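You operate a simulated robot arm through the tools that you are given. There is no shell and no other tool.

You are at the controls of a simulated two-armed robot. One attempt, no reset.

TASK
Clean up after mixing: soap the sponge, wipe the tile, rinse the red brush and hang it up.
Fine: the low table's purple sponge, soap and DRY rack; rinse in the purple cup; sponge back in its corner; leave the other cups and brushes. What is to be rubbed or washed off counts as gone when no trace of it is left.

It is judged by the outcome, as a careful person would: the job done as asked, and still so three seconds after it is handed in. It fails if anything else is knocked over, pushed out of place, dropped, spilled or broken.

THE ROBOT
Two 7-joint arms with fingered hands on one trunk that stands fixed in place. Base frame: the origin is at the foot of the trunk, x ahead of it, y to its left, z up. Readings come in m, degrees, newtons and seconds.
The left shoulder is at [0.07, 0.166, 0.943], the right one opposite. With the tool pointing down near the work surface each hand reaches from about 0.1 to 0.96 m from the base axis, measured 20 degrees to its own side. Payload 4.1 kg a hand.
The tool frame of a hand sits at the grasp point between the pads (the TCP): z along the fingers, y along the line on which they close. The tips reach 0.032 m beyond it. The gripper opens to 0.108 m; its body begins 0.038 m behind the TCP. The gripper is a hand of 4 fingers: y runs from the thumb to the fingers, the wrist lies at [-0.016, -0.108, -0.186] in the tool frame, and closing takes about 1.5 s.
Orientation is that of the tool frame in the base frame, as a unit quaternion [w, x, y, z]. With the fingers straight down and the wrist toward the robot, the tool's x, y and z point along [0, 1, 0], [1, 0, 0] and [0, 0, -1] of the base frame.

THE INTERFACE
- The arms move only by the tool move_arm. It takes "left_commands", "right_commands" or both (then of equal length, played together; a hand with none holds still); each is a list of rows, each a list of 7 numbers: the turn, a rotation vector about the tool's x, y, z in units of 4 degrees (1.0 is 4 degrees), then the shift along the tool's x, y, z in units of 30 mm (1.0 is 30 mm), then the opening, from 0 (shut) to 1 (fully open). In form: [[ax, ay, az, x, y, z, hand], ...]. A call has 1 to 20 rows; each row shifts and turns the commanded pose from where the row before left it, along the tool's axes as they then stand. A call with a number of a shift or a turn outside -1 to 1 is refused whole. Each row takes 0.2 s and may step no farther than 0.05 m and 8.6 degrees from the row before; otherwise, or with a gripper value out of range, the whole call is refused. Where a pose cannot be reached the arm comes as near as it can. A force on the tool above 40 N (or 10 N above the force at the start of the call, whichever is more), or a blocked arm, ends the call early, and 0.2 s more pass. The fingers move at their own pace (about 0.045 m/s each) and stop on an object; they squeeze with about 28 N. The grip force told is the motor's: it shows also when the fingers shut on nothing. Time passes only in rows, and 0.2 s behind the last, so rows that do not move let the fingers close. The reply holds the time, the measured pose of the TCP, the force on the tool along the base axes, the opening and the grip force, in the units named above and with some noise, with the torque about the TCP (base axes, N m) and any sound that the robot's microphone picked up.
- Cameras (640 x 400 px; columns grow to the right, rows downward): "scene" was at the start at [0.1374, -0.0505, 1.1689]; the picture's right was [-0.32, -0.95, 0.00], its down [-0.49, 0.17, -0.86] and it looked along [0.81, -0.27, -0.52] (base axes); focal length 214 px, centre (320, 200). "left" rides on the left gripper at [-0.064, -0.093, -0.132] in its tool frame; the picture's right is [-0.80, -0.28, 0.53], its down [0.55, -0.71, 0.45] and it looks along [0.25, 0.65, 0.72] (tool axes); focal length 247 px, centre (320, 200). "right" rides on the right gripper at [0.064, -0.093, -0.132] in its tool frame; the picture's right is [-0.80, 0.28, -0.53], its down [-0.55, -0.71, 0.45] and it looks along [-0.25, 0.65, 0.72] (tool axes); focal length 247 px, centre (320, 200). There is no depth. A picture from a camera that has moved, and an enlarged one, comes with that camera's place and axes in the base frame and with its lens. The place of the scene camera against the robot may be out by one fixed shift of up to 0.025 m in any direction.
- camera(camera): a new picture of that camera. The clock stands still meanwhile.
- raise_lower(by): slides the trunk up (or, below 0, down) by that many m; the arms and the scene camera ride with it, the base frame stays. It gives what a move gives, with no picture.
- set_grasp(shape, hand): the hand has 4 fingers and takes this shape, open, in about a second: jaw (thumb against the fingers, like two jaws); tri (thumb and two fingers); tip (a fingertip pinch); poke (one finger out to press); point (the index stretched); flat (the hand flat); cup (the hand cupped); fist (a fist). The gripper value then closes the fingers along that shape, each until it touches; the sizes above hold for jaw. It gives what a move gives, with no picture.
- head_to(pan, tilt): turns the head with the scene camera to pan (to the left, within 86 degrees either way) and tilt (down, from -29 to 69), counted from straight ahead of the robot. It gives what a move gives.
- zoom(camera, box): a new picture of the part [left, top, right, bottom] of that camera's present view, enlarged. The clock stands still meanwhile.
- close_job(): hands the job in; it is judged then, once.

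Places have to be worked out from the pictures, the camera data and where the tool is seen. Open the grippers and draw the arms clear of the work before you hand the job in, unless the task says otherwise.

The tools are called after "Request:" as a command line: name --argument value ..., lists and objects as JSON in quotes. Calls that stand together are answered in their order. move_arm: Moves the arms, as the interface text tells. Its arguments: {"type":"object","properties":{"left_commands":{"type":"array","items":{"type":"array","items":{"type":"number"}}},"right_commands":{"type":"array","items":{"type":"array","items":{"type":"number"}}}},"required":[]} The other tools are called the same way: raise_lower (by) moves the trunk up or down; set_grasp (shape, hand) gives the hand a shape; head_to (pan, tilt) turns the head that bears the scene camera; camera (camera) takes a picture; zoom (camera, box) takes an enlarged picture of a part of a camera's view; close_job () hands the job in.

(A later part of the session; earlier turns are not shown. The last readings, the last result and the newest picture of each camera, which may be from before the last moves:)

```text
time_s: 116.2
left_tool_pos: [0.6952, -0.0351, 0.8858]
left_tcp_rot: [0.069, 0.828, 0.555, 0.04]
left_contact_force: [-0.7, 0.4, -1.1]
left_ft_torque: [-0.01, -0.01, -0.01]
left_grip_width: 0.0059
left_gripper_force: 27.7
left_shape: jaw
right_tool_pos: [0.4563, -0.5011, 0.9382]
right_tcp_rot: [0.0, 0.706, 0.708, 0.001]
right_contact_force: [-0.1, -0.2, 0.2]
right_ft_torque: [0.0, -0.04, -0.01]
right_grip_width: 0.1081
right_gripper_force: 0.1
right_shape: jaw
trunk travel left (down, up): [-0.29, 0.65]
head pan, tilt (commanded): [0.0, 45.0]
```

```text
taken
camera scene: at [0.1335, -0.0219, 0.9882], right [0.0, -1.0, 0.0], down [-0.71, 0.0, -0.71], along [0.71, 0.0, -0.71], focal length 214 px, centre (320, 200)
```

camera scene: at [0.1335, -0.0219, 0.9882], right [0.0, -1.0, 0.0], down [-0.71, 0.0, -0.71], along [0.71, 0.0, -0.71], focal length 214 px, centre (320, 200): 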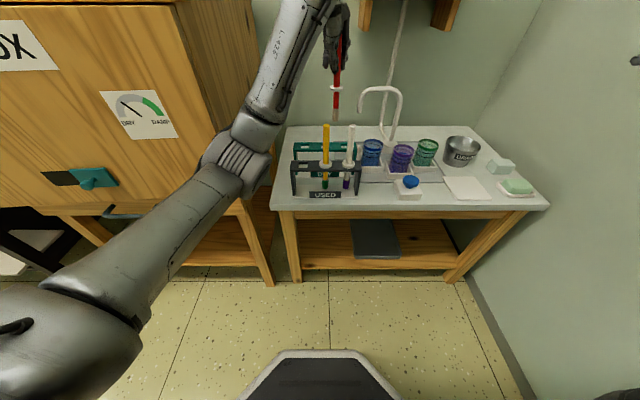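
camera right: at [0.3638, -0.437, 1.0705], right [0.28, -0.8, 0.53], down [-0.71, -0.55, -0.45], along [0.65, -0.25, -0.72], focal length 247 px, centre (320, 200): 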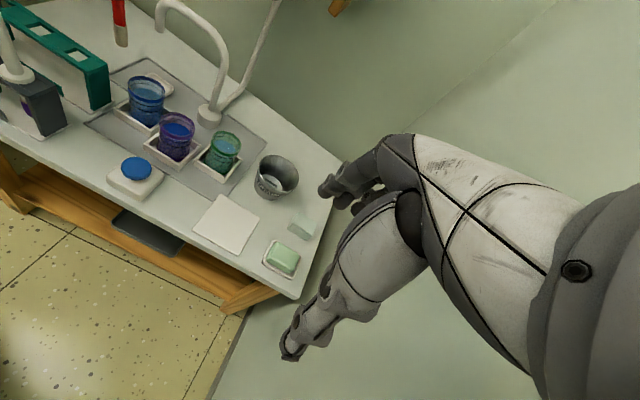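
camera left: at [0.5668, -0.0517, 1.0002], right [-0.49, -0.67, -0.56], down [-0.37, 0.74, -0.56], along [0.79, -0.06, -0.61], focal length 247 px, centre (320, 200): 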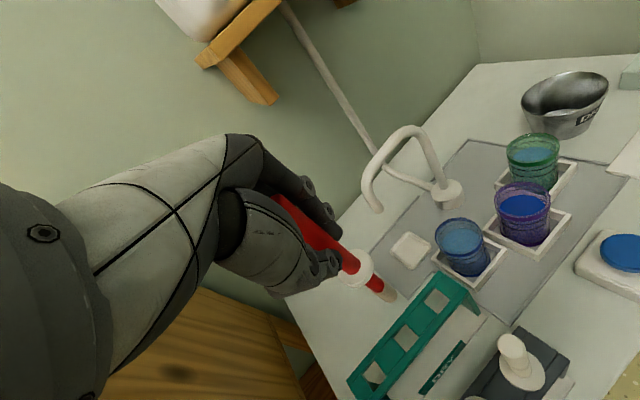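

Tracking is exact. I move over DRY hole 1 (x ≈ 0.697, y ≈ 0.043), lower part-way and compare the tip with the hole.

Request:
move_arm --left_commands '[[0, 0, 0, 0.666, -0.24, -0.046, 0], [0, 0, 0, 0.666, -0.24, -0.046, 0], [0, 0, 0, 0.666, -0.24, -0.046, 0], [0, 0, 0, 0.666, -0.24, -0.046, 0], [0, 0, 0, 0.005, -0.08, 0.5, 0], [0, 0, 0, 0.005, -0.08, 0.5, 0], [0, 0, 0, 0.005, -0.08, 0.5, 0], [0, 0, 0, 0, 0, 0, 0]]'

Request:
camera --camera "left"

Request:
camera --camera "scene"

Request:
zoom --camera "left" --box '[320, 220, 480, 380]'

```text
time_s: 118.0
left_tool_pos: [0.6974, 0.0509, 0.8409]
left_tcp_rot: [0.07, 0.829, 0.554, 0.04]
left_contact_force: [0.5, 0.6, -1.7]
left_ft_torque: [0.0, 0.03, -0.02]
left_grip_width: 0.0058
left_gripper_force: 28.2
left_shape: jaw
right_tool_pos: [0.4576, -0.5011, 0.9388]
right_tcp_rot: [0.0, 0.706, 0.708, 0.0]
right_contact_force: [-0.3, 1.1, 1.0]
right_ft_torque: [-0.01, 0.01, -0.05]
right_grip_width: 0.1079
right_gripper_force: 0.0
right_shape: jaw
trunk travel left (down, up): [-0.29, 0.65]
head pan, tilt (commanded): [0.0, 45.0]
```

```text
taken
camera left: at [0.5699, 0.0343, 0.9549], right [-0.49, -0.67, -0.56], down [-0.37, 0.74, -0.56], along [0.79, -0.06, -0.61], focal length 247 px, centre (320, 200)
```

left: 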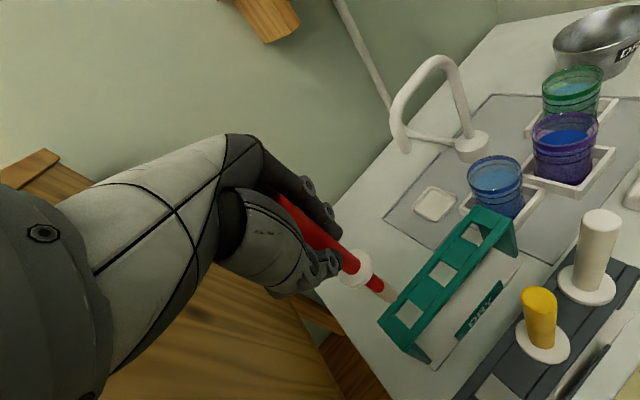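

```text
taken
camera scene: at [0.1335, -0.0219, 0.9882], right [0.0, -1.0, 0.0], down [-0.71, 0.0, -0.71], along [0.71, 0.0, -0.71], focal length 214 px, centre (320, 200)
```

scene: 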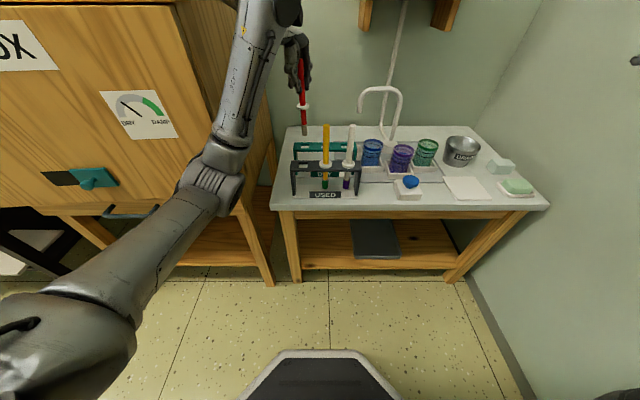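

```text
2.50 times, centred on (400, 300) of left
camera zoom: at [0.5699, 0.0343, 0.9549], right [-0.49, -0.67, -0.56], down [-0.37, 0.74, -0.56], along [0.79, -0.06, -0.61], focal length 617 px, centre (120, -50)
```

zoom: 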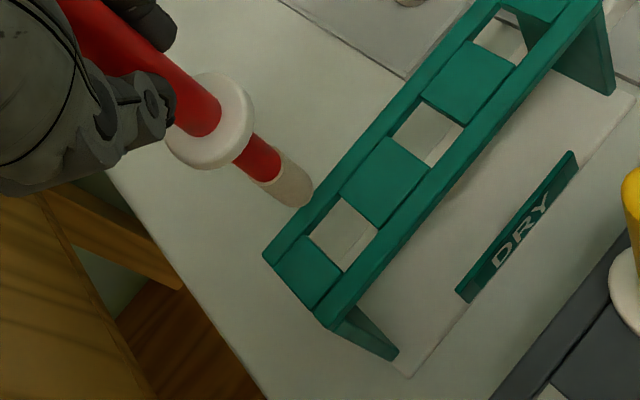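

Hole 1 ≈ (0.693, 0.045) at rack-top z ≈ 0.655; the tip is at about (0.696, 0.045, 0.70). I shift −3 mm in x and lower 3 cm for a closer check.

Request:
move_arm --left_commands '[[0, 0, 0, -0.038, -0.091, -0.014, 0], [0, 0, 0, 0.005, -0.08, 0.5, 0], [0, 0, 0, 0.005, -0.08, 0.5, 0], [0, 0, 0, 0, 0, 0, 0]]'

Request:
zoom --camera "left" --box '[340, 240, 440, 340]'

Request:
zoom --camera "scene" --box '[260, 80, 380, 220]'

Request:
camera --camera "right"

```text
time_s: 119.0
left_tool_pos: [0.6944, 0.0503, 0.8108]
left_tcp_rot: [0.07, 0.828, 0.555, 0.041]
left_contact_force: [0.0, -0.3, 9.9]
left_ft_torque: [-0.03, -0.12, 0.01]
left_grip_width: 0.0068
left_gripper_force: 28.1
left_shape: jaw
right_tool_pos: [0.4556, -0.5005, 0.9391]
right_tcp_rot: [0.001, 0.707, 0.708, 0.001]
right_contact_force: [-0.5, 1.2, 0.3]
right_ft_torque: [-0.02, 0.01, 0.01]
right_grip_width: 0.1078
right_gripper_force: 0.2
right_shape: jaw
trunk travel left (down, up): [-0.29, 0.65]
head pan, tilt (commanded): [0.0, 45.0]
```

```text
4.00 times, centred on (390, 290) of left
camera zoom: at [0.5667, 0.034, 0.9252], right [-0.48, -0.67, -0.56], down [-0.37, 0.74, -0.56], along [0.79, -0.06, -0.61], focal length 988 px, centre (40, -160)
```

zoom: 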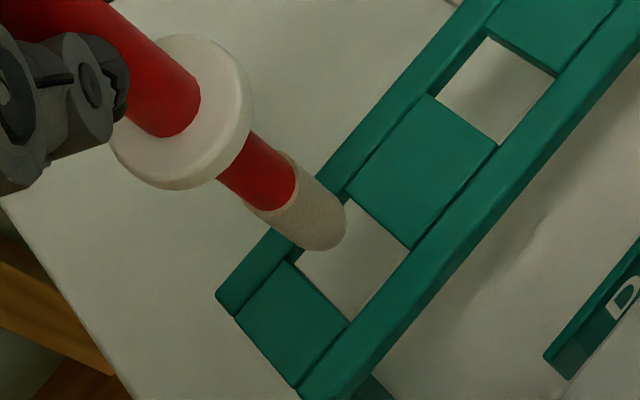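

```text
2.86 times, centred on (320, 150) of scene
camera zoom: at [0.1324, -0.022, 0.9886], right [0.0, -1.0, 0.0], down [-0.71, 0.0, -0.71], along [0.71, 0.0, -0.71], focal length 613 px, centre (320, 343)
```

zoom: 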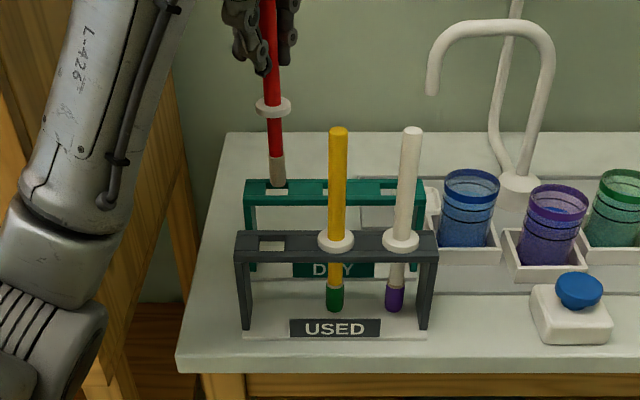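

```text
taken
camera right: at [0.3627, -0.4372, 1.071], right [0.28, -0.8, 0.53], down [-0.7, -0.55, -0.45], along [0.65, -0.25, -0.72], focal length 247 px, centre (320, 200)
```

right: 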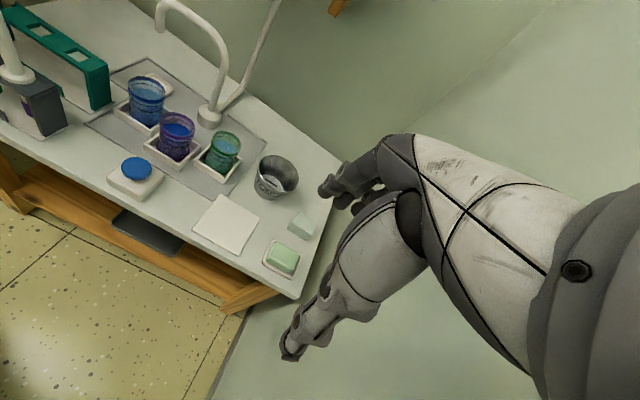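

The tip has touched the rack's rear bar (10 N) – the rack top is higher and the hole nearer than I assumed. I lift at once by 8 mm and look.

Request:
move_arm --left_commands '[[0, 0, 0, -0.003, 0.042, -0.265, 0], [0, 0, 0, 0, 0, 0, 0]]'

Request:
zoom --camera "left" --box '[340, 240, 440, 340]'

Request:
zoom --camera "scene" --box '[270, 90, 350, 190]'

```text
time_s: 119.7
left_tool_pos: [0.6955, 0.0498, 0.817]
left_tcp_rot: [0.069, 0.827, 0.556, 0.04]
left_contact_force: [0.4, -0.3, -0.9]
left_ft_torque: [-0.02, 0.04, 0.0]
left_grip_width: 0.0061
left_gripper_force: 28.4
left_shape: jaw
right_tool_pos: [0.4559, -0.5004, 0.9385]
right_tcp_rot: [-0.001, 0.707, 0.707, 0.001]
right_contact_force: [0.6, 0.1, 0.4]
right_ft_torque: [0.02, -0.01, 0.03]
right_grip_width: 0.1078
right_gripper_force: 0.2
right_shape: jaw
trunk travel left (down, up): [-0.29, 0.65]
head pan, tilt (commanded): [0.0, 45.0]
```

```text
4.00 times, centred on (390, 290) of left
camera zoom: at [0.5676, 0.0337, 0.9316], right [-0.49, -0.67, -0.56], down [-0.37, 0.74, -0.56], along [0.79, -0.06, -0.61], focal length 988 px, centre (40, -160)
```

zoom: 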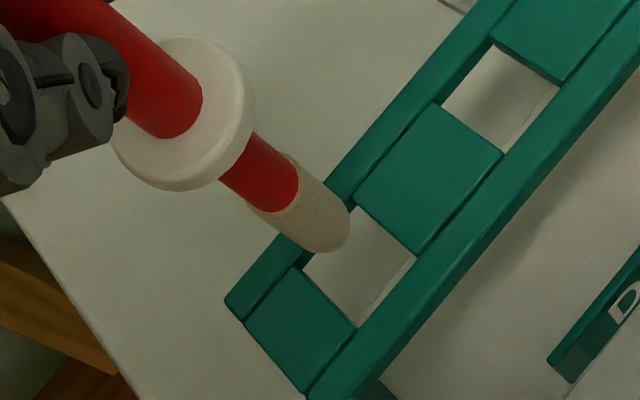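

```text
4.00 times, centred on (310, 140) of scene
camera zoom: at [0.1336, -0.0218, 0.9881], right [0.0, -1.0, 0.0], down [-0.71, 0.0, -0.71], along [0.71, 0.0, -0.71], focal length 858 px, centre (360, 440)
```

zoom: 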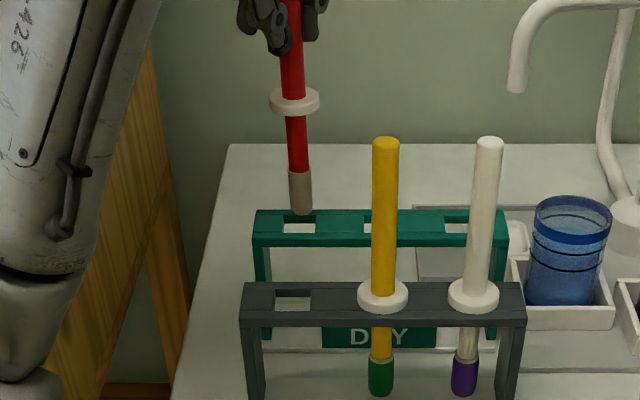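

The rack did not move. Comparing tip and hole in both views, the brush must go about 5 mm toward the robot. I shift that and look again before inserting.

Request:
move_arm --left_commands '[[0, 0, 0, -0.03, -0.159, -0.025, 0], [0, 0, 0, 0, 0, 0, 0]]'

Request:
zoom --camera "left" --box '[340, 240, 440, 340]'

Request:
zoom --camera "scene" --box '[290, 110, 330, 160]'

```text
time_s: 120.2
left_tool_pos: [0.6906, 0.0518, 0.8167]
left_tcp_rot: [0.07, 0.828, 0.555, 0.04]
left_contact_force: [0.7, 0.4, 0.3]
left_ft_torque: [0.01, -0.01, 0.03]
left_grip_width: 0.0061
left_gripper_force: 28.2
left_shape: jaw
right_tool_pos: [0.4555, -0.4997, 0.939]
right_tcp_rot: [0.0, 0.707, 0.708, 0.0]
right_contact_force: [0.1, -0.2, 0.7]
right_ft_torque: [0.02, -0.01, 0.02]
right_grip_width: 0.1078
right_gripper_force: 0.0
right_shape: jaw
trunk travel left (down, up): [-0.29, 0.65]
head pan, tilt (commanded): [0.0, 45.0]
```

```text
4.00 times, centred on (390, 290) of left
camera zoom: at [0.5623, 0.0347, 0.9313], right [-0.49, -0.67, -0.56], down [-0.37, 0.74, -0.56], along [0.79, -0.06, -0.61], focal length 988 px, centre (40, -160)
```

zoom: 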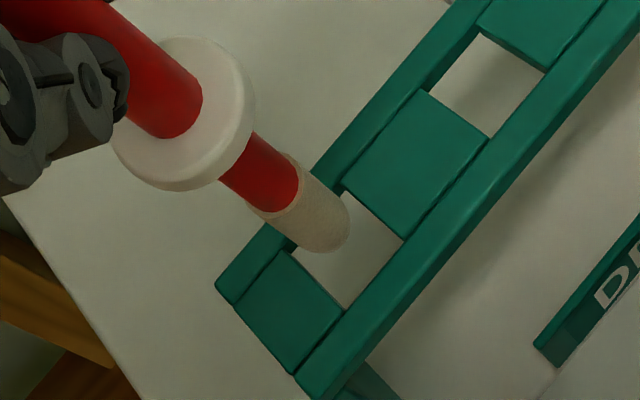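

```text
8.00 times, centred on (310, 135) of scene
camera zoom: at [0.1335, -0.0219, 0.9882], right [0.0, -1.0, 0.0], down [-0.71, 0.0, -0.71], along [0.71, 0.0, -0.71], focal length 1716 px, centre (400, 720)
```

zoom: 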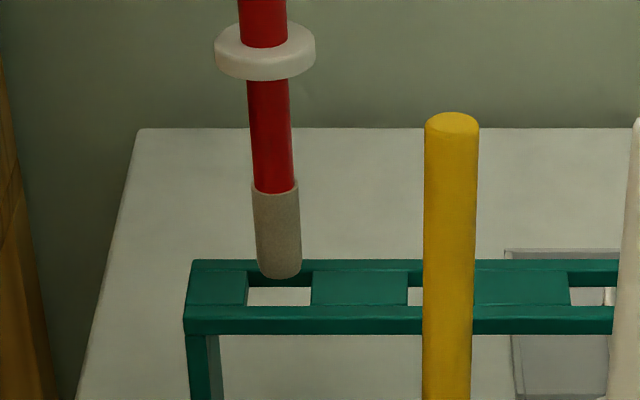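

Both views now agree: the tip is centred over hole 1. I insert slowly, checking the force.

Request:
move_arm --left_commands '[[0, 0, 0, 0.001, -0.016, 0.1, 0], [0, 0, 0, 0.001, -0.016, 0.1, 0], [0, 0, 0, 0.001, -0.016, 0.1, 0], [0, 0, 0, 0, 0, 0, 0]]'

Request:
zoom --camera "scene" --box '[290, 110, 330, 160]'

Request:
zoom --camera "left" --box '[340, 240, 440, 340]'

```text
time_s: 121.2
left_tool_pos: [0.6905, 0.05, 0.8073]
left_tcp_rot: [0.069, 0.828, 0.555, 0.04]
left_contact_force: [-0.6, 0.9, 0.3]
left_ft_torque: [0.03, 0.01, -0.02]
left_grip_width: 0.0063
left_gripper_force: 28.3
left_shape: jaw
right_tool_pos: [0.4566, -0.4998, 0.9384]
right_tcp_rot: [0.001, 0.707, 0.707, 0.0]
right_contact_force: [-0.6, -0.2, -0.1]
right_ft_torque: [0.02, -0.04, -0.01]
right_grip_width: 0.108
right_gripper_force: 0.0
right_shape: jaw
trunk travel left (down, up): [-0.29, 0.65]
head pan, tilt (commanded): [0.0, 45.0]
```

```text
8.00 times, centred on (310, 135) of scene
camera zoom: at [0.1335, -0.0219, 0.9882], right [0.0, -1.0, 0.0], down [-0.71, 0.0, -0.71], along [0.71, 0.0, -0.71], focal length 1716 px, centre (400, 720)
```

zoom: 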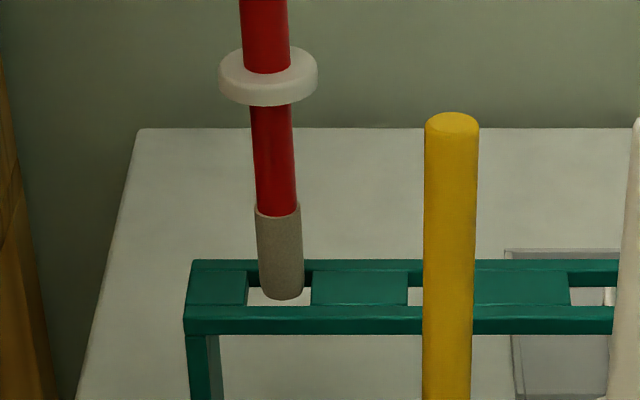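

```text
4.00 times, centred on (390, 290) of left
camera zoom: at [0.562, 0.0341, 0.9227], right [-0.49, -0.67, -0.56], down [-0.37, 0.74, -0.56], along [0.79, -0.06, -0.61], focal length 988 px, centre (40, -160)
```

zoom: 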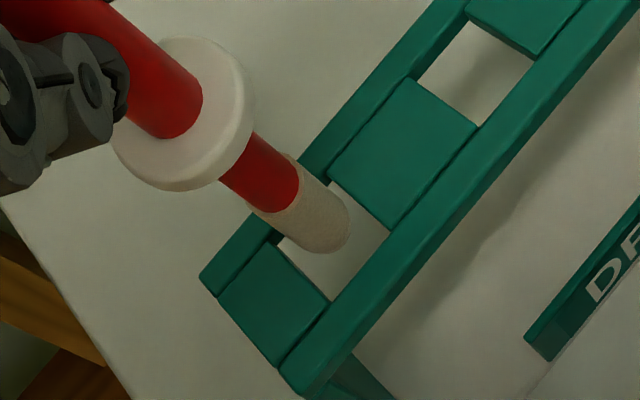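

No contact; the tip is inside the hole. I continue down in small steps.

Request:
move_arm --left_commands '[[0, 0, 0, 0.002, -0.02, 0.13, 0], [0, 0, 0, 0.002, -0.02, 0.13, 0], [0, 0, 0, 0.002, -0.02, 0.13, 0], [0, 0, 0, 0, 0, 0, 0]]'

Request:
zoom --camera "scene" --box '[290, 110, 330, 160]'

Request:
zoom --camera "left" --box '[340, 240, 440, 340]'

```text
time_s: 122.2
left_tool_pos: [0.6895, 0.0501, 0.7949]
left_tcp_rot: [0.068, 0.828, 0.556, 0.041]
left_contact_force: [0.7, 0.5, 0.5]
left_ft_torque: [0.02, 0.01, 0.0]
left_grip_width: 0.0066
left_gripper_force: 28.1
left_shape: jaw
right_tool_pos: [0.4563, -0.5001, 0.9398]
right_tcp_rot: [-0.001, 0.706, 0.708, 0.0]
right_contact_force: [0.0, 0.1, 0.0]
right_ft_torque: [-0.03, 0.02, 0.02]
right_grip_width: 0.1078
right_gripper_force: 0.0
right_shape: jaw
trunk travel left (down, up): [-0.29, 0.65]
head pan, tilt (commanded): [0.0, 45.0]
```

```text
8.00 times, centred on (310, 135) of scene
camera zoom: at [0.1335, -0.0219, 0.9882], right [0.0, -1.0, 0.0], down [-0.71, 0.0, -0.71], along [0.71, 0.0, -0.71], focal length 1716 px, centre (400, 720)
```

zoom: 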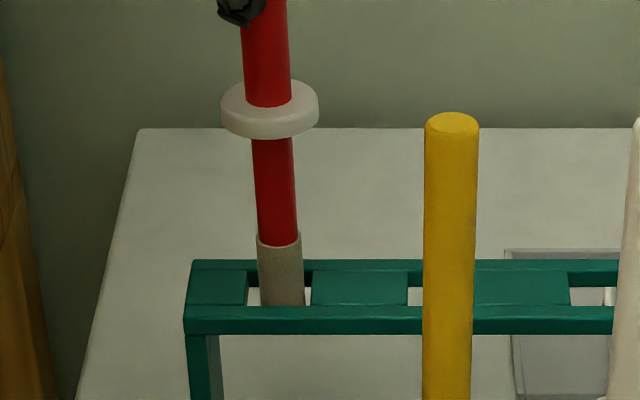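

```text
4.00 times, centred on (390, 290) of left
camera zoom: at [0.562, 0.0342, 0.911], right [-0.49, -0.67, -0.56], down [-0.37, 0.74, -0.56], along [0.79, -0.06, -0.61], focal length 988 px, centre (40, -160)
```

zoom: 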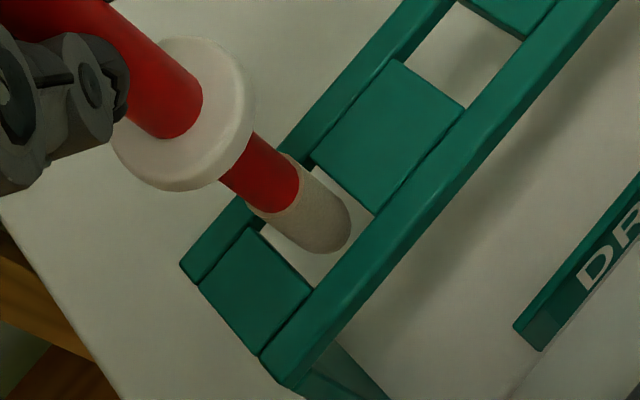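

The bristles pass between the rails freely. I continue down 2 cm.

Request:
move_arm --left_commands '[[0, 0, 0, 0.002, -0.026, 0.165, 0], [0, 0, 0, 0.002, -0.026, 0.165, 0], [0, 0, 0, 0.002, -0.026, 0.165, 0], [0, 0, 0, 0.002, -0.026, 0.165, 0], [0, 0, 0, 0, 0, 0, 0]]'

Request:
zoom --camera "scene" --box '[285, 105, 335, 170]'

Request:
zoom --camera "left" --box '[340, 240, 440, 340]'

```text
time_s: 123.5
left_tool_pos: [0.6908, 0.0511, 0.7757]
left_tcp_rot: [0.069, 0.828, 0.555, 0.04]
left_contact_force: [0.8, 0.2, 0.0]
left_ft_torque: [0.0, -0.01, -0.02]
left_grip_width: 0.0063
left_gripper_force: 27.9
left_shape: jaw
right_tool_pos: [0.4567, -0.499, 0.9387]
right_tcp_rot: [0.0, 0.707, 0.707, -0.001]
right_contact_force: [-0.2, 0.1, -0.1]
right_ft_torque: [-0.01, 0.02, 0.02]
right_grip_width: 0.1077
right_gripper_force: 0.0
right_shape: jaw
trunk travel left (down, up): [-0.29, 0.65]
head pan, tilt (commanded): [0.0, 45.0]
```

```text
6.15 times, centred on (310, 138) of scene
camera zoom: at [0.1335, -0.0219, 0.9882], right [0.0, -1.0, 0.0], down [-0.71, 0.0, -0.71], along [0.71, 0.0, -0.71], focal length 1320 px, centre (382, 585)
```

zoom: 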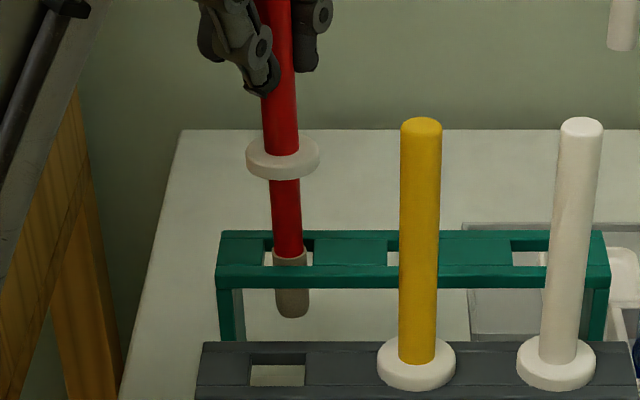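

```text
4.00 times, centred on (390, 290) of left
camera zoom: at [0.5618, 0.0348, 0.8909], right [-0.49, -0.67, -0.56], down [-0.37, 0.74, -0.56], along [0.79, -0.06, -0.61], focal length 988 px, centre (40, -160)
```

zoom: 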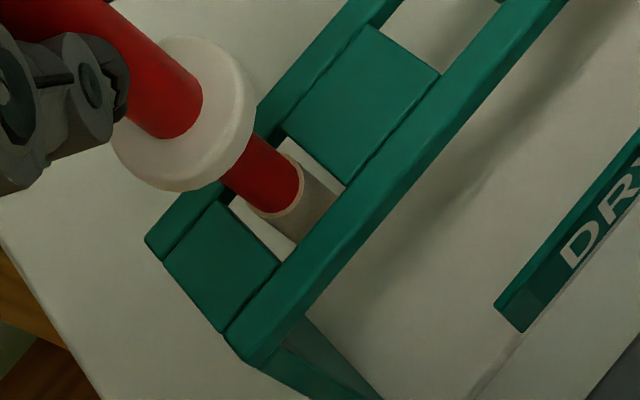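

The brush slides straight through the hole. The collar is about 35 mm above the rack; I lower 30 mm.

Request:
move_arm --left_commands '[[0, 0, 0, 0.002, -0.026, 0.165, 0], [0, 0, 0, 0.002, -0.026, 0.165, 0], [0, 0, 0, 0.002, -0.026, 0.165, 0], [0, 0, 0, 0.002, -0.026, 0.165, 0], [0, 0, 0, 0.002, -0.026, 0.165, 0], [0, 0, 0, 0.002, -0.026, 0.165, 0], [0, 0, 0, 0, 0, 0, 0]]'

Request:
zoom --camera "scene" --box '[285, 105, 335, 170]'

Request:
zoom --camera "left" --box '[340, 240, 440, 340]'

```text
time_s: 125.0
left_tool_pos: [0.6899, 0.052, 0.7453]
left_tcp_rot: [0.069, 0.828, 0.555, 0.04]
left_contact_force: [-0.3, -0.2, -0.1]
left_ft_torque: [-0.04, -0.01, 0.0]
left_grip_width: 0.0064
left_gripper_force: 28.1
left_shape: jaw
right_tool_pos: [0.4554, -0.5009, 0.94]
right_tcp_rot: [0.0, 0.707, 0.708, 0.0]
right_contact_force: [0.1, -0.4, -0.1]
right_ft_torque: [-0.03, 0.01, 0.01]
right_grip_width: 0.1078
right_gripper_force: 0.0
right_shape: jaw
trunk travel left (down, up): [-0.29, 0.65]
head pan, tilt (commanded): [0.0, 45.0]
```

```text
6.15 times, centred on (310, 138) of scene
camera zoom: at [0.1335, -0.0219, 0.9882], right [0.0, -1.0, 0.0], down [-0.71, 0.0, -0.71], along [0.71, 0.0, -0.71], focal length 1320 px, centre (382, 585)
```

zoom: 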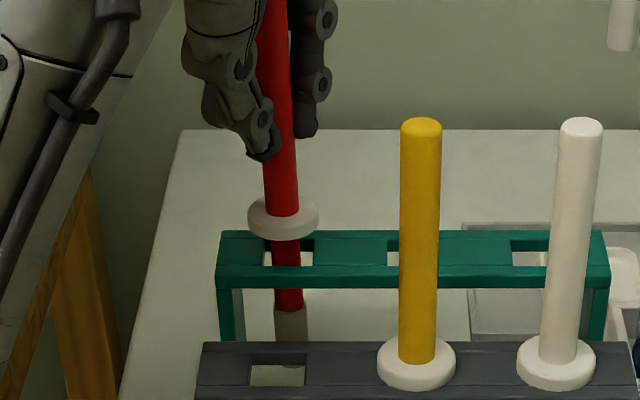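

```text
4.00 times, centred on (390, 290) of left
camera zoom: at [0.5618, 0.0361, 0.8604], right [-0.49, -0.67, -0.56], down [-0.37, 0.74, -0.56], along [0.79, -0.06, -0.61], focal length 988 px, centre (40, -160)
```

zoom: 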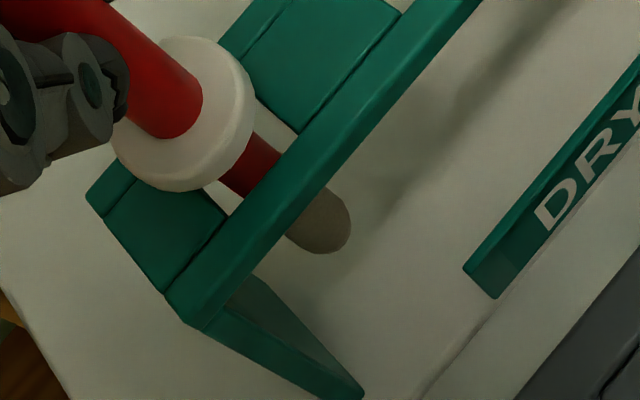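

The collar is within a centimetre of the rack. I go down in 2 mm steps until it rests.

Request:
move_arm --left_commands '[[0, 0, 0, 0.001, -0.016, 0.1, 0], [0, 0, 0, 0, 0, 0, 0]]'

Request:
move_arm --left_commands '[[0, 0, 0, 0.001, -0.011, 0.067, 0], [0, 0, 0, 0, 0, 0, 0]]'

Request:
zoom --camera "scene" --box '[285, 105, 335, 170]'

```text
time_s: 125.7
left_tool_pos: [0.6895, 0.0531, 0.743]
left_tcp_rot: [0.069, 0.828, 0.555, 0.04]
left_contact_force: [0.3, 0.5, 0.3]
left_ft_torque: [-0.01, -0.01, 0.04]
left_grip_width: 0.0064
left_gripper_force: 28.2
left_shape: jaw
right_tool_pos: [0.4564, -0.5001, 0.9403]
right_tcp_rot: [0.0, 0.707, 0.708, 0.0]
right_contact_force: [-0.1, -0.4, 0.0]
right_ft_torque: [-0.03, 0.0, 0.0]
right_grip_width: 0.1079
right_gripper_force: 0.0
right_shape: jaw
trunk travel left (down, up): [-0.29, 0.65]
head pan, tilt (commanded): [0.0, 45.0]
```

```text
time_s: 126.2
left_tool_pos: [0.6897, 0.0521, 0.7408]
left_tcp_rot: [0.07, 0.828, 0.555, 0.04]
left_contact_force: [-0.5, 0.1, -1.2]
left_ft_torque: [-0.01, 0.01, -0.01]
left_grip_width: 0.0064
left_gripper_force: 28.0
left_shape: jaw
right_tool_pos: [0.4571, -0.4999, 0.9395]
right_tcp_rot: [0.0, 0.707, 0.708, -0.001]
right_contact_force: [0.4, -0.2, 0.0]
right_ft_torque: [0.01, 0.02, -0.03]
right_grip_width: 0.1079
right_gripper_force: 0.0
right_shape: jaw
trunk travel left (down, up): [-0.29, 0.65]
head pan, tilt (commanded): [0.0, 45.0]
```

```text
6.15 times, centred on (310, 138) of scene
camera zoom: at [0.1335, -0.0219, 0.9882], right [0.0, -1.0, 0.0], down [-0.71, 0.0, -0.71], along [0.71, 0.0, -0.71], focal length 1320 px, centre (382, 585)
```

zoom: 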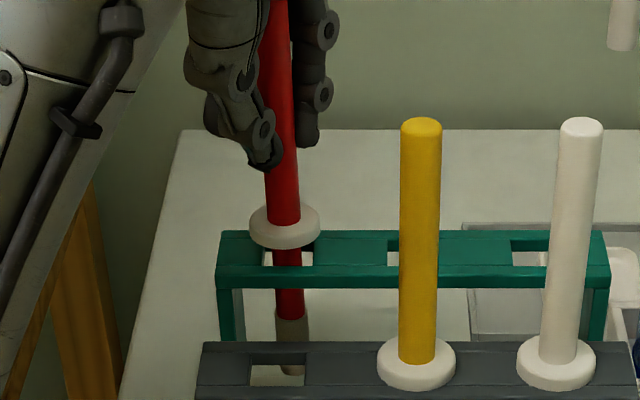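

A few millimetres remain; I step on.

Request:
move_arm --left_commands '[[0, 0, 0, 0.001, -0.011, 0.067, 0], [0, 0, 0, 0, 0, 0, 0]]'

Request:
move_arm --left_commands '[[0, 0, 0, 0.001, -0.011, 0.067, 0], [0, 0, 0, 0, 0, 0, 0]]'

Request:
zoom --camera "scene" --box '[285, 105, 335, 170]'

```text
time_s: 126.8
left_tool_pos: [0.6907, 0.0513, 0.7381]
left_tcp_rot: [0.07, 0.828, 0.555, 0.041]
left_contact_force: [-0.1, -0.2, 0.2]
left_ft_torque: [-0.01, 0.0, 0.0]
left_grip_width: 0.0064
left_gripper_force: 27.5
left_shape: jaw
right_tool_pos: [0.4565, -0.4987, 0.939]
right_tcp_rot: [0.0, 0.706, 0.708, -0.001]
right_contact_force: [-0.2, -0.5, -0.3]
right_ft_torque: [0.0, 0.03, 0.01]
right_grip_width: 0.1076
right_gripper_force: 0.0
right_shape: jaw
trunk travel left (down, up): [-0.29, 0.65]
head pan, tilt (commanded): [0.0, 45.0]
```

```text
time_s: 127.5
left_tool_pos: [0.6897, 0.0513, 0.7369]
left_tcp_rot: [0.069, 0.828, 0.555, 0.04]
left_contact_force: [-0.8, 0.3, -1.3]
left_ft_torque: [0.01, -0.01, 0.01]
left_grip_width: 0.0064
left_gripper_force: 27.9
left_shape: jaw
right_tool_pos: [0.4568, -0.5007, 0.9394]
right_tcp_rot: [0.0, 0.706, 0.708, 0.0]
right_contact_force: [-0.1, -0.6, 0.0]
right_ft_torque: [0.01, -0.01, 0.02]
right_grip_width: 0.108
right_gripper_force: 0.0
right_shape: jaw
trunk travel left (down, up): [-0.29, 0.65]
head pan, tilt (commanded): [0.0, 45.0]
```

```text
6.15 times, centred on (310, 138) of scene
camera zoom: at [0.1335, -0.0219, 0.9882], right [0.0, -1.0, 0.0], down [-0.71, 0.0, -0.71], along [0.71, 0.0, -0.71], focal length 1320 px, centre (382, 585)
```

zoom: 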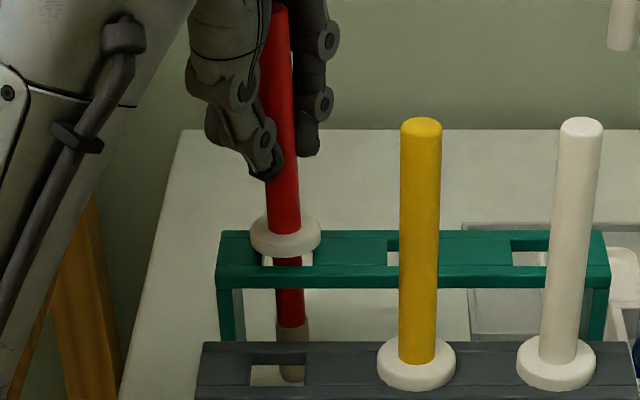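

Very near; two more small steps to feel the collar seat.

Request:
move_arm --left_commands '[[0, 0, 0, 0.001, -0.008, 0.05, 0], [0, 0, 0, 0, 0, 0, 0]]'

Request:
move_arm --left_commands '[[0, 0, 0, 0.001, -0.008, 0.05, 0], [0, 0, 0, 0, 0, 0, 0]]'

Request:
zoom --camera "scene" --box '[285, 105, 335, 170]'

```text
time_s: 128.1
left_tool_pos: [0.6911, 0.0507, 0.7345]
left_tcp_rot: [0.069, 0.828, 0.555, 0.04]
left_contact_force: [0.3, 0.8, 0.3]
left_ft_torque: [0.02, -0.01, 0.05]
left_grip_width: 0.0063
left_gripper_force: 28.1
left_shape: jaw
right_tool_pos: [0.4569, -0.4997, 0.9394]
right_tcp_rot: [0.0, 0.706, 0.708, 0.0]
right_contact_force: [0.3, -0.5, -0.1]
right_ft_torque: [0.0, -0.03, 0.01]
right_grip_width: 0.1077
right_gripper_force: 0.1
right_shape: jaw
trunk travel left (down, up): [-0.29, 0.65]
head pan, tilt (commanded): [0.0, 45.0]
```

```text
time_s: 128.7
left_tool_pos: [0.6903, 0.0523, 0.7329]
left_tcp_rot: [0.069, 0.828, 0.555, 0.041]
left_contact_force: [0.3, 0.3, 0.2]
left_ft_torque: [0.02, 0.0, 0.01]
left_grip_width: 0.0063
left_gripper_force: 28.0
left_shape: jaw
right_tool_pos: [0.4568, -0.5014, 0.9385]
right_tcp_rot: [-0.001, 0.706, 0.708, 0.0]
right_contact_force: [-0.2, 0.6, 0.2]
right_ft_torque: [0.04, -0.02, 0.0]
right_grip_width: 0.1078
right_gripper_force: 0.1
right_shape: jaw
trunk travel left (down, up): [-0.29, 0.65]
head pan, tilt (commanded): [0.0, 45.0]
```

```text
6.15 times, centred on (310, 138) of scene
camera zoom: at [0.1335, -0.0219, 0.9882], right [0.0, -1.0, 0.0], down [-0.71, 0.0, -0.71], along [0.71, 0.0, -0.71], focal length 1320 px, centre (382, 585)
```

zoom: 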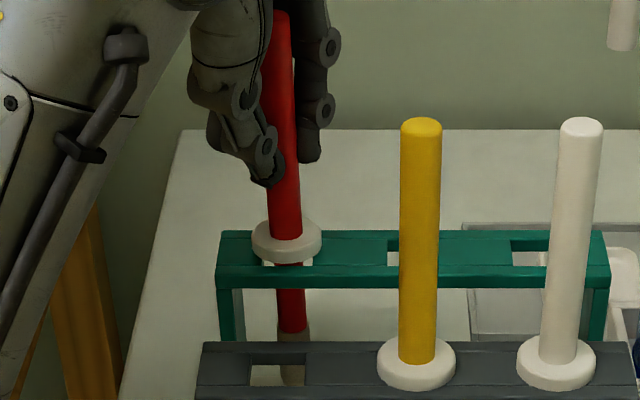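

Still free: by comparison with the yellow brush's collar, about 5 mm remain. I continue.

Request:
move_arm --left_commands '[[0, 0, 0, 0.001, -0.011, 0.067, 0], [0, 0, 0, 0, 0, 0, 0]]'

Request:
move_arm --left_commands '[[0, 0, 0, 0.001, -0.008, 0.05, 0], [0, 0, 0, 0, 0, 0, 0]]'

Request:
zoom --camera "scene" --box '[285, 105, 335, 170]'

Request:
zoom --camera "left" --box '[340, 220, 460, 340]'

```text
time_s: 129.2
left_tool_pos: [0.6902, 0.0512, 0.7317]
left_tcp_rot: [0.07, 0.828, 0.554, 0.04]
left_contact_force: [1.4, 0.4, 0.2]
left_ft_torque: [0.03, 0.02, 0.0]
left_grip_width: 0.0065
left_gripper_force: 27.7
left_shape: jaw
right_tool_pos: [0.4567, -0.5011, 0.9398]
right_tcp_rot: [0.0, 0.706, 0.708, 0.0]
right_contact_force: [0.1, 0.2, -0.2]
right_ft_torque: [0.04, 0.0, 0.01]
right_grip_width: 0.1078
right_gripper_force: 0.1
right_shape: jaw
trunk travel left (down, up): [-0.29, 0.65]
head pan, tilt (commanded): [0.0, 45.0]
```

```text
time_s: 129.8
left_tool_pos: [0.6888, 0.0507, 0.7302]
left_tcp_rot: [0.07, 0.828, 0.555, 0.041]
left_contact_force: [1.5, 0.9, 5.3]
left_ft_torque: [-0.02, -0.1, -0.03]
left_grip_width: 0.0063
left_gripper_force: 27.8
left_shape: jaw
right_tool_pos: [0.4563, -0.5006, 0.9393]
right_tcp_rot: [0.0, 0.706, 0.708, -0.001]
right_contact_force: [-0.1, 0.2, 1.2]
right_ft_torque: [0.0, 0.0, 0.0]
right_grip_width: 0.1078
right_gripper_force: 0.0
right_shape: jaw
trunk travel left (down, up): [-0.29, 0.65]
head pan, tilt (commanded): [0.0, 45.0]
```

```text
6.15 times, centred on (310, 138) of scene
camera zoom: at [0.1331, -0.0219, 0.9884], right [0.0, -1.0, 0.0], down [-0.71, 0.0, -0.71], along [0.71, 0.0, -0.71], focal length 1320 px, centre (382, 585)
```

zoom: 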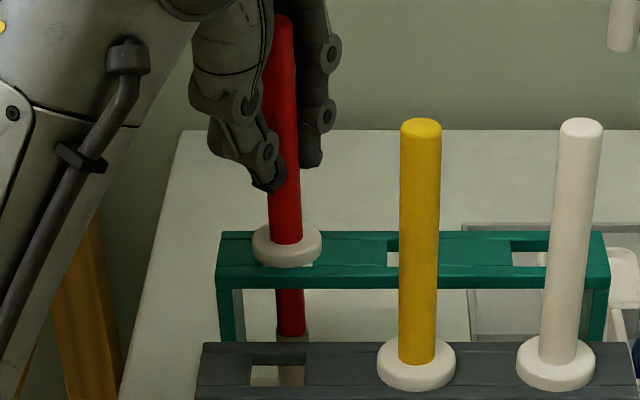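

```text
3.33 times, centred on (400, 280) of left
camera zoom: at [0.5613, 0.0347, 0.8457], right [-0.49, -0.67, -0.56], down [-0.37, 0.74, -0.56], along [0.79, -0.06, -0.61], focal length 823 px, centre (53, -67)
```

zoom: 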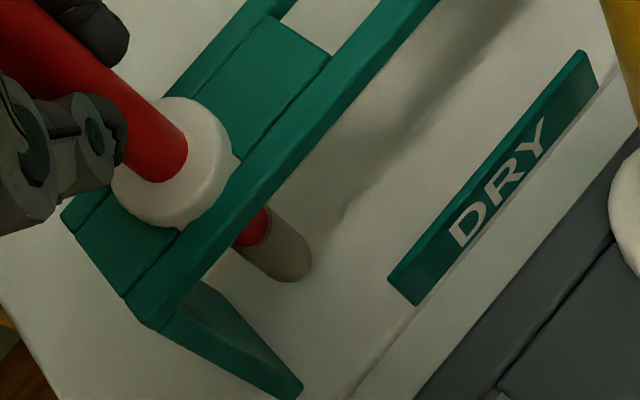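

The collar has seated (5 N). I ease off 1 mm and open the hand gradually.

Request:
move_arm --left_commands '[[0, 0, 0, -0.001, 0.005, -0.033, 0], [0, 0, 0, 0, 0, 0, 0.1], [0, 0, 0, 0, 0, 0, 0.15], [0, 0, 0, 0, 0, 0, 0.25], [0, 0, 0, 0, 0, 0, 0.35], [0, 0, 0, 0, 0, 0, 0.45], [0, 0, 0, 0, 0, 0, 0.5], [0, 0, 0, 0, 0, 0, 0.5], [0, 0, 0, 0, 0, 0, 0.5]]'

Request:
zoom --camera "scene" --box '[285, 105, 335, 170]'

Request:
zoom --camera "left" --box '[300, 180, 460, 340]'

```text
time_s: 131.8
left_tool_pos: [0.6906, 0.0519, 0.7307]
left_tcp_rot: [0.069, 0.828, 0.555, 0.04]
left_contact_force: [0.5, 0.6, 0.1]
left_ft_torque: [-0.01, 0.01, 0.0]
left_grip_width: 0.0537
left_gripper_force: 0.1
left_shape: jaw
right_tool_pos: [0.456, -0.5006, 0.9388]
right_tcp_rot: [0.0, 0.706, 0.708, -0.001]
right_contact_force: [-0.4, -0.6, -0.4]
right_ft_torque: [0.0, 0.01, -0.01]
right_grip_width: 0.1079
right_gripper_force: 0.1
right_shape: jaw
trunk travel left (down, up): [-0.29, 0.65]
head pan, tilt (commanded): [0.0, 45.0]
```

```text
6.15 times, centred on (310, 138) of scene
camera zoom: at [0.1334, -0.0219, 0.9882], right [0.0, -1.0, 0.0], down [-0.71, 0.0, -0.71], along [0.71, 0.0, -0.71], focal length 1320 px, centre (382, 585)
```

zoom: 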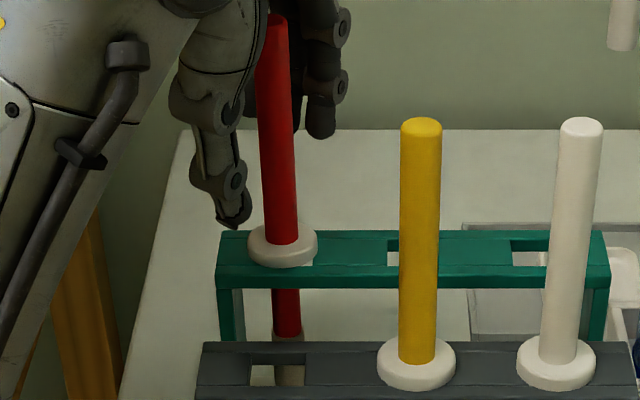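

```text
2.50 times, centred on (380, 260) of left
camera zoom: at [0.5619, 0.0348, 0.8461], right [-0.49, -0.67, -0.56], down [-0.37, 0.74, -0.56], along [0.79, -0.06, -0.61], focal length 617 px, centre (170, 50)
```

zoom: 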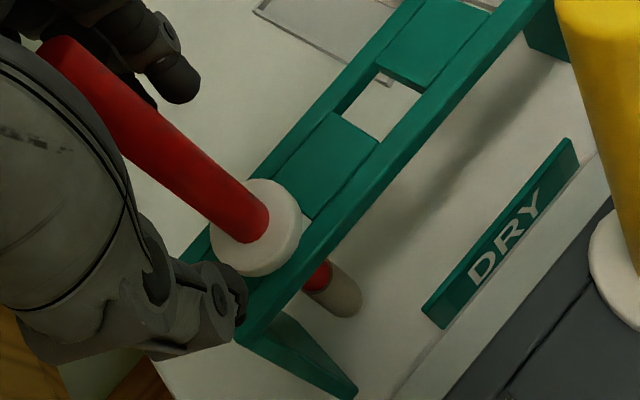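

The brush stands free and upright in the DRY rack. I draw the hand straight up, slowly at first.

Request:
move_arm --left_commands '[[0, 0, 0, -0.002, 0.042, -0.26, 0.5], [0, 0, 0, -0.003, 0.053, -0.33, 0.5], [0, 0, 0, -0.003, 0.053, -0.33, 0.5], [0, 0, 0, 0, 0, 0, 0.5]]'

Request:
zoom --camera "scene" --box '[285, 105, 335, 170]'

Request:
zoom --camera "left" --box '[300, 180, 460, 340]'

```text
time_s: 132.8
left_tool_pos: [0.6911, 0.0522, 0.7577]
left_tcp_rot: [0.069, 0.828, 0.555, 0.04]
left_contact_force: [0.5, 0.5, 0.0]
left_ft_torque: [0.02, 0.0, -0.01]
left_grip_width: 0.0534
left_gripper_force: 0.1
left_shape: jaw
right_tool_pos: [0.4559, -0.5001, 0.9396]
right_tcp_rot: [0.0, 0.706, 0.708, 0.0]
right_contact_force: [0.5, 0.0, 0.2]
right_ft_torque: [-0.01, -0.02, -0.01]
right_grip_width: 0.1081
right_gripper_force: 0.0
right_shape: jaw
trunk travel left (down, up): [-0.29, 0.65]
head pan, tilt (commanded): [0.0, 45.0]
```

```text
6.15 times, centred on (310, 138) of scene
camera zoom: at [0.1335, -0.0219, 0.9882], right [0.0, -1.0, 0.0], down [-0.71, 0.0, -0.71], along [0.71, 0.0, -0.71], focal length 1320 px, centre (382, 585)
```

zoom: 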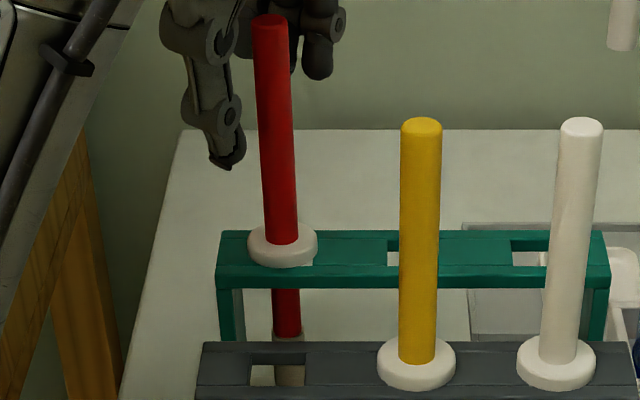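

```text
2.50 times, centred on (380, 260) of left
camera zoom: at [0.5626, 0.0353, 0.8743], right [-0.49, -0.67, -0.56], down [-0.37, 0.74, -0.56], along [0.79, -0.06, -0.61], focal length 617 px, centre (170, 50)
```

zoom: 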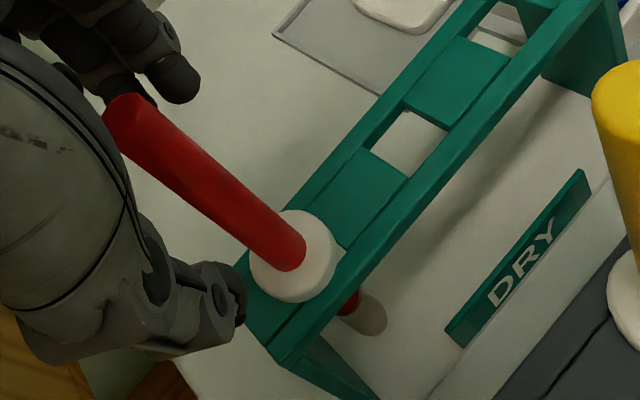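

No disturbance. I continue upward and clear of the racks.

Request:
move_arm --left_commands '[[0, 0, 0, -0.007, 0.106, -0.658, 0.5], [0, 0, 0, -0.007, 0.106, -0.658, 0.5], [0, 0, 0, -0.007, 0.106, -0.658, 0.5], [0, 0, 0, -0.007, 0.106, -0.658, 0.5], [0, 0, 0, -0.007, 0.106, -0.658, 0.5], [0, 0, 0, -0.007, 0.106, -0.658, 0.5], [0, 0, 0, 0, 0, 0, 0.5]]'

Request:
camera --camera "scene"

Request:
camera --camera "left"

```text
time_s: 134.4
left_tool_pos: [0.6876, 0.0474, 0.8792]
left_tcp_rot: [0.068, 0.829, 0.554, 0.042]
left_contact_force: [-0.3, 0.2, 0.2]
left_ft_torque: [-0.01, 0.01, 0.02]
left_grip_width: 0.0535
left_gripper_force: 0.1
left_shape: jaw
right_tool_pos: [0.4536, -0.503, 0.9383]
right_tcp_rot: [0.0, 0.707, 0.707, 0.001]
right_contact_force: [-0.7, -0.8, -0.5]
right_ft_torque: [0.04, 0.01, 0.0]
right_grip_width: 0.1079
right_gripper_force: 0.0
right_shape: jaw
trunk travel left (down, up): [-0.29, 0.65]
head pan, tilt (commanded): [0.0, 45.0]
```

```text
taken
camera scene: at [0.1306, -0.0251, 0.9881], right [0.0, -1.0, 0.0], down [-0.71, 0.0, -0.71], along [0.71, 0.0, -0.71], focal length 214 px, centre (320, 200)
```

scene: 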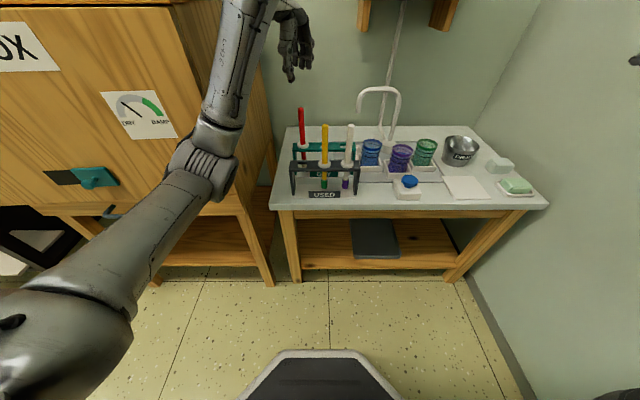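

```text
taken
camera left: at [0.5605, 0.0301, 0.9948], right [-0.49, -0.67, -0.56], down [-0.37, 0.74, -0.56], along [0.79, -0.06, -0.61], focal length 247 px, centre (320, 200)
```

left: 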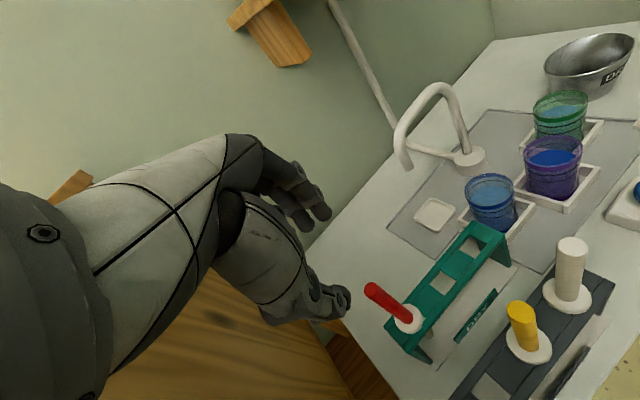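

The robot's own readings have shifted ~3 mm (camera and right hand too), as if the arm leaned on something or was still swinging. I hold still and read again before moving on.

Request:
move_arm --left_commands '[[0, 0, 0, 0, 0, 0, 0.5], [0, 0, 0, 0, 0, 0, 0.5]]'

Request:
head_to --pan 25 --tilt 40

Request:
camera --camera "scene"

```text
time_s: 135.1
left_tool_pos: [0.6889, 0.0476, 0.8802]
left_tcp_rot: [0.068, 0.828, 0.554, 0.041]
left_contact_force: [-0.7, -1.3, -1.0]
left_ft_torque: [-0.01, -0.03, -0.02]
left_grip_width: 0.0537
left_gripper_force: 0.0
left_shape: jaw
right_tool_pos: [0.4541, -0.5026, 0.9382]
right_tcp_rot: [0.0, 0.708, 0.706, 0.002]
right_contact_force: [-0.5, -0.4, 0.2]
right_ft_torque: [0.05, -0.03, -0.01]
right_grip_width: 0.1079
right_gripper_force: 0.1
right_shape: jaw
trunk travel left (down, up): [-0.29, 0.65]
head pan, tilt (commanded): [0.0, 45.0]
```

```text
time_s: 135.9
left_tool_pos: [0.6886, 0.0472, 0.8813]
left_tcp_rot: [0.069, 0.828, 0.554, 0.042]
left_contact_force: [0.9, 0.0, 0.4]
left_ft_torque: [0.01, 0.0, 0.01]
left_grip_width: 0.0537
left_gripper_force: 0.0
left_shape: jaw
right_tool_pos: [0.4531, -0.503, 0.9385]
right_tcp_rot: [0.001, 0.706, 0.708, 0.003]
right_contact_force: [-0.3, -0.2, 0.5]
right_ft_torque: [0.01, 0.01, 0.01]
right_grip_width: 0.1076
right_gripper_force: 0.0
right_shape: jaw
trunk travel left (down, up): [-0.29, 0.65]
head pan, tilt (commanded): [25.0, 40.0]
```

```text
taken
camera scene: at [0.1262, 0.0112, 0.9959], right [0.42, -0.91, 0.0], down [-0.58, -0.27, -0.77], along [0.7, 0.33, -0.64], focal length 214 px, centre (320, 200)
```

scene: 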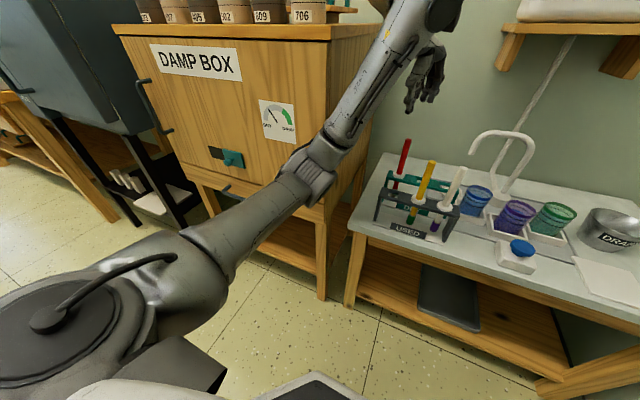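

The shift persists, so some part of the left arm leans lightly on the cabinet side as it rose here. I move the hand to the right (−y), the way it came, where readings were normal.

Request:
move_arm --left_commands '[[0, 0, 0, -0.54, 0.218, 0.041, 0.5], [0, 0, 0, -0.54, 0.218, 0.041, 0.5], [0, 0, 0, -0.54, 0.218, 0.041, 0.5], [0, 0, 0, -0.54, 0.218, 0.041, 0.5], [0, 0, 0, 0, 0, 0, 0.5], [0, 0, 0, 0, 0, 0, 0.5]]'

Request:
camera --camera "scene"

```text
time_s: 137.3
left_tool_pos: [0.6893, -0.0186, 0.8789]
left_tcp_rot: [0.07, 0.828, 0.555, 0.04]
left_contact_force: [0.2, 0.4, -0.3]
left_ft_torque: [0.0, 0.0, -0.03]
left_grip_width: 0.0533
left_gripper_force: 0.0
left_shape: jaw
right_tool_pos: [0.4557, -0.5005, 0.9385]
right_tcp_rot: [0.0, 0.707, 0.708, 0.001]
right_contact_force: [0.0, 0.7, 0.5]
right_ft_torque: [0.0, 0.0, 0.03]
right_grip_width: 0.1076
right_gripper_force: 0.1
right_shape: jaw
trunk travel left (down, up): [-0.29, 0.65]
head pan, tilt (commanded): [25.0, 40.0]
```

```text
taken
camera scene: at [0.1291, 0.014, 0.9955], right [0.42, -0.91, 0.0], down [-0.58, -0.27, -0.77], along [0.69, 0.32, -0.64], focal length 214 px, centre (320, 200)
```

scene: 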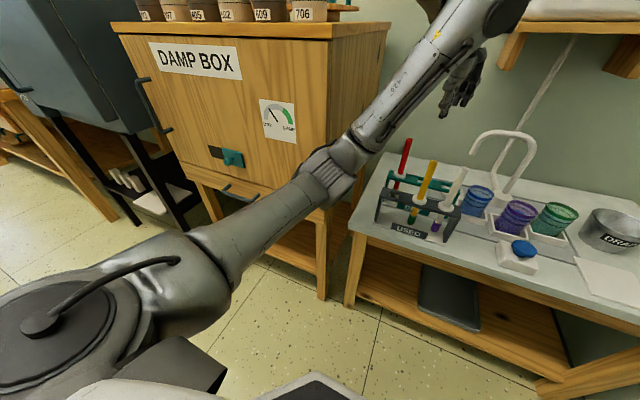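

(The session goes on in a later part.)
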